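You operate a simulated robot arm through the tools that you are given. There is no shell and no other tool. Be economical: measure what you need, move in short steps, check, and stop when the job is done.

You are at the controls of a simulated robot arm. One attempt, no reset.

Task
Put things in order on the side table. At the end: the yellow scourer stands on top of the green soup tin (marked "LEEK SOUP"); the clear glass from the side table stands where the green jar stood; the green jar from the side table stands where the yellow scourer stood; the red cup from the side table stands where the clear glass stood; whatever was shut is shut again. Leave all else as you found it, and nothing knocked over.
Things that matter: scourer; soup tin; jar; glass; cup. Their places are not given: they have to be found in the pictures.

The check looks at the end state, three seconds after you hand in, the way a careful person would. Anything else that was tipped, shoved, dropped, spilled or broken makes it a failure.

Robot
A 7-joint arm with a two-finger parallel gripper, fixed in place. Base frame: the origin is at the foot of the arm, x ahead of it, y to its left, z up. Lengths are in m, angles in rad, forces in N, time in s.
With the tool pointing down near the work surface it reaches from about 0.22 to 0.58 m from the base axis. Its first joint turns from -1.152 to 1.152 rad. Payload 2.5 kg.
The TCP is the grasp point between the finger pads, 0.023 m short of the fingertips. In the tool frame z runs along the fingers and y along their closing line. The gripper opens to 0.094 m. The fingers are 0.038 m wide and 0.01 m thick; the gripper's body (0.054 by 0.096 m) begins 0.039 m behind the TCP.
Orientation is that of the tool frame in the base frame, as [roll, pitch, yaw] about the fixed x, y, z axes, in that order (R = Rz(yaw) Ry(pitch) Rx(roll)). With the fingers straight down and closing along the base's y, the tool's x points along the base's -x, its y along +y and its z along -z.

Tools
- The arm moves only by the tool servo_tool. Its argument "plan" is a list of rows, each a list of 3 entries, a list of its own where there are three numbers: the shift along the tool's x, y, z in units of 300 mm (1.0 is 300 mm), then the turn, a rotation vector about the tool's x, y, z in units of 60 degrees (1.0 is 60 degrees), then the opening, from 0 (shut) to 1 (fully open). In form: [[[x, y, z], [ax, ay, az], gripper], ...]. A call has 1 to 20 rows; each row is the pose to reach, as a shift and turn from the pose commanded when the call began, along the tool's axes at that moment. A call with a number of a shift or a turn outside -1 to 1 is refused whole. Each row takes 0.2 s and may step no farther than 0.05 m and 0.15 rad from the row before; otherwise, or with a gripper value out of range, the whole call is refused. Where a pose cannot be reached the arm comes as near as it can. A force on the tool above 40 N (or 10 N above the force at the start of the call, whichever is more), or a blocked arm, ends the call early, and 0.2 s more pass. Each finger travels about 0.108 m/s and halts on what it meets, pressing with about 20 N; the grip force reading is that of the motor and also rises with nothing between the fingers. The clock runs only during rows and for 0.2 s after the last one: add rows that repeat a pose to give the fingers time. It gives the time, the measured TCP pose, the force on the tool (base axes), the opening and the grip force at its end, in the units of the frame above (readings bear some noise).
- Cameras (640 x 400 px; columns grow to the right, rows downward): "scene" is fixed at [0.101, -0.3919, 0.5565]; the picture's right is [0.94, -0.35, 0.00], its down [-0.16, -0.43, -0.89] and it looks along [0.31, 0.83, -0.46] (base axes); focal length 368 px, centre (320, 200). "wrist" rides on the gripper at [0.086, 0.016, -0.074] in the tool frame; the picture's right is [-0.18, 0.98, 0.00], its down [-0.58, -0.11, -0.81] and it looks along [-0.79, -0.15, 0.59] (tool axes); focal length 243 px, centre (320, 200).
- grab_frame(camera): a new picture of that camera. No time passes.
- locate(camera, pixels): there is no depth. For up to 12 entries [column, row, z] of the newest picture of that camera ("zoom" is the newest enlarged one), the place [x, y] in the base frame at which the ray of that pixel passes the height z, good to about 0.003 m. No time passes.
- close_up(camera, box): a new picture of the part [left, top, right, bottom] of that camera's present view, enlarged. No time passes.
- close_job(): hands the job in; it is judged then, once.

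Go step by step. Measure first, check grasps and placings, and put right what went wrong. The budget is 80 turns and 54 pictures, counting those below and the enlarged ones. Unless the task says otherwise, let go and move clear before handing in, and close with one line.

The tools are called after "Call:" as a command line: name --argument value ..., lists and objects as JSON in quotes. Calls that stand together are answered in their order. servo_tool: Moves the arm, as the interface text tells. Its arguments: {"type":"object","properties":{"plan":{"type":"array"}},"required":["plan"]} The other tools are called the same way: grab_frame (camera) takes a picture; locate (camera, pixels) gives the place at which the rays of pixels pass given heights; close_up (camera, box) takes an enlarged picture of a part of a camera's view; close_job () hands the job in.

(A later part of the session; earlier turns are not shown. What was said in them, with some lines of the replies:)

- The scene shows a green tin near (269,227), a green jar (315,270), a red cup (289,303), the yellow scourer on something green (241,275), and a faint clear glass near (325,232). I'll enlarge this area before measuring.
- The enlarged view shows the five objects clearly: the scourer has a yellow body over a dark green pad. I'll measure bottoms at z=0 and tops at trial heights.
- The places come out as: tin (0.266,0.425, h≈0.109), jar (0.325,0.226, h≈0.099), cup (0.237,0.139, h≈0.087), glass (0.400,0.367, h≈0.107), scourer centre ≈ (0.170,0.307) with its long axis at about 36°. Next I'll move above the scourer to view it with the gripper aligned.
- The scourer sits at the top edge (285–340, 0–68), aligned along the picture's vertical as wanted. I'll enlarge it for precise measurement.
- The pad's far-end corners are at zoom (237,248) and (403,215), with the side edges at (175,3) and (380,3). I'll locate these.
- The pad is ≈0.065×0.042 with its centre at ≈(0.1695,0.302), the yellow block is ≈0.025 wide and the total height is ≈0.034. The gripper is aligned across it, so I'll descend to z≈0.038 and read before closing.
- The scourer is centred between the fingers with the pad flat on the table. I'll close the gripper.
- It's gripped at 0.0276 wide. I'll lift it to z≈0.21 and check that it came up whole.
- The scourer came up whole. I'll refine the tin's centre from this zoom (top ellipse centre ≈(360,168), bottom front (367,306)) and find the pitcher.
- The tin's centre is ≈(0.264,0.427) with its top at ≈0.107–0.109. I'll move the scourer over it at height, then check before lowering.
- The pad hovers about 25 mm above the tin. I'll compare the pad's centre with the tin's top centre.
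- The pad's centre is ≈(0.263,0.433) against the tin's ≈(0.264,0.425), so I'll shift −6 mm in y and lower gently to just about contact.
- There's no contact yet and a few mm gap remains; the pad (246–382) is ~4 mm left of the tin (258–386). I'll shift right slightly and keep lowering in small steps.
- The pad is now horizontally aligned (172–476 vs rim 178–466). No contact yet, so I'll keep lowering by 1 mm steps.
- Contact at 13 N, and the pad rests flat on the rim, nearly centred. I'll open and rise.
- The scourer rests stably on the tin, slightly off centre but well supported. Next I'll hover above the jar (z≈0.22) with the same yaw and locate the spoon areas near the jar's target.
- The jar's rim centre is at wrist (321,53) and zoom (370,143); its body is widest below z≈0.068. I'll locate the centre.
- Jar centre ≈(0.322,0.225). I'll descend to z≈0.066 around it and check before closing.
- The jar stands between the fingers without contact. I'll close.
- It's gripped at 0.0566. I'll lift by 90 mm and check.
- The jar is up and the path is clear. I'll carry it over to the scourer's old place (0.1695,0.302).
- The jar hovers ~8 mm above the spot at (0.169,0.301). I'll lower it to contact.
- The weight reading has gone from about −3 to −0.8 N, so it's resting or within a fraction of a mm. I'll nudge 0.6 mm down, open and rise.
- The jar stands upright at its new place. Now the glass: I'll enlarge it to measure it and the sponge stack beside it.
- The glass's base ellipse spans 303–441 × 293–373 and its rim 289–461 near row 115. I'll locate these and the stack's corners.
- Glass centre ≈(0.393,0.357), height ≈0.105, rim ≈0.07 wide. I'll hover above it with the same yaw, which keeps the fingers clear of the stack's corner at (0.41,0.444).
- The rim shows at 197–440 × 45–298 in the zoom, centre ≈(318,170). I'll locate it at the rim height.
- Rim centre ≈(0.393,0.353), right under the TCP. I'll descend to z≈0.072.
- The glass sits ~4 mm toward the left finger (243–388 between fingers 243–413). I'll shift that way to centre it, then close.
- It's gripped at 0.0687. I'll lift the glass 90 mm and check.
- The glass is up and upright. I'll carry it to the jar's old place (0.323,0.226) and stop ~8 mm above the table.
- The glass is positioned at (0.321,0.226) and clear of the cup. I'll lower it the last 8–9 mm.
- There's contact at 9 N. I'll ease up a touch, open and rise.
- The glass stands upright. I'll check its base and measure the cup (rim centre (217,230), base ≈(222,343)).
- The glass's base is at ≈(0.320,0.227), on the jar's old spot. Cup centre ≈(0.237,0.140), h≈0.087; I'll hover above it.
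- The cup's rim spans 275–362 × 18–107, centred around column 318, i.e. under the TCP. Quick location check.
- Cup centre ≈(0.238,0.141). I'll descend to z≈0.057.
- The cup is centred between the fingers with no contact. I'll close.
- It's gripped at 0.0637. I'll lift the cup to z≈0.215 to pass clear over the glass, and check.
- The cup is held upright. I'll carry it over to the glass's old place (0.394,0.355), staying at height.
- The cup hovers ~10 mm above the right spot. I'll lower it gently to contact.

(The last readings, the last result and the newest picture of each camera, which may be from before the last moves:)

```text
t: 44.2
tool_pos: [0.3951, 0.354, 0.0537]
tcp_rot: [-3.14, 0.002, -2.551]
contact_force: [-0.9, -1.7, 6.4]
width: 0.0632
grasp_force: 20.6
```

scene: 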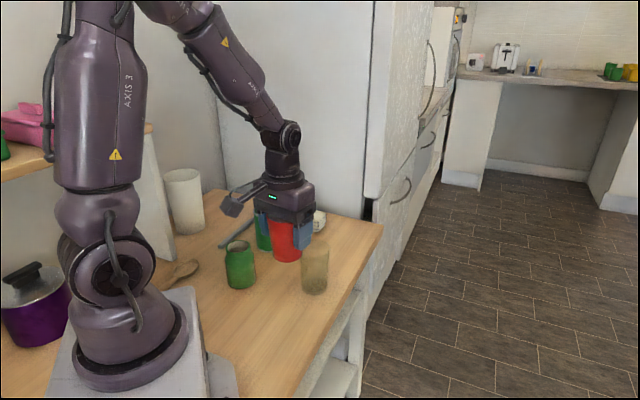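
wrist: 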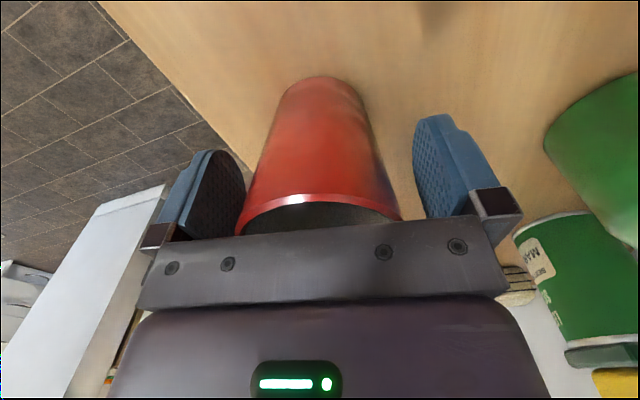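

There's contact at 6 N with the pose (0.395,0.354). I'll open and rise.

Call:
servo_tool --plan '[[[0, 0, -0.001], [0, 0, 0], 0.5], [[0, 0, -0.001], [0, 0, 0], 0.8], [[0, 0, -0.001], [0, 0, 0], 1], [[0, 0, -0.001], [0, 0, 0], 1], [[0, 0, -0.08], [0, 0, 0], 1], [[0, 0, -0.2], [0, 0, 0], 1], [[0, 0, -0.35], [0, 0, 0], 1], [[0, 0, -0.5], [0, 0, 0], 1], [[0, 0, -0.64], [0, 0, 0], 1], [[0, 0, -0.64], [0, 0, 0], 1]]'

Call:
close_up --camera "scene" --box '[200, 180, 360, 300]'

Call:
grab_frame --camera "wrist"

```text
t: 46.4
tool_pos: [0.3973, 0.3524, 0.2447]
tcp_rot: [-3.141, 0.001, -2.552]
contact_force: [0.5, 0.4, 0.0]
width: 0.0941
grasp_force: 0.1
```

```text
3.33 times, centred on (280, 240) of scene
```

zoom: 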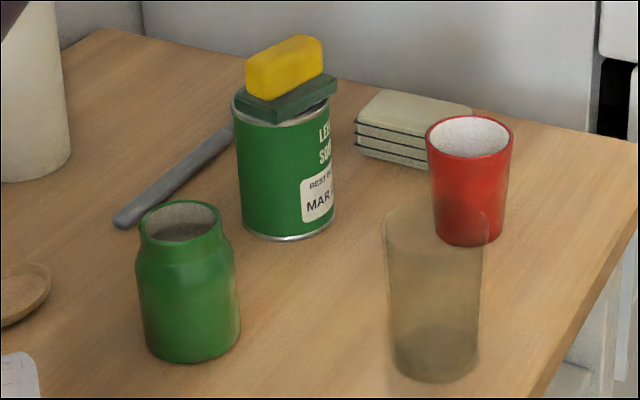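

```text
18 pictures are left
```

wrist: 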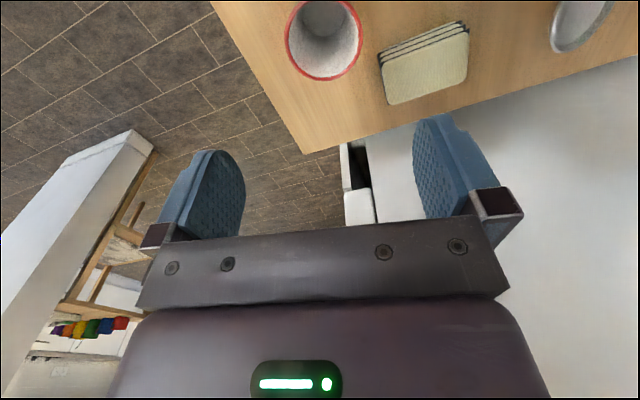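

All objects stand upright in their assigned places: the scourer on the tin, the jar on the scourer's old spot, the glass on the jar's and the cup on the glass's. The stack and spoon look undisturbed and the arm is clear, so I'm handing in.

Call:
close_job

```text
The job is handed in.
```

The job is handed in: the scourer is on the soup tin (about 1 cm off centre, but stable), and the jar, glass and cup are each in their new places, upright. I opened nothing, so there was nothing to shut again.
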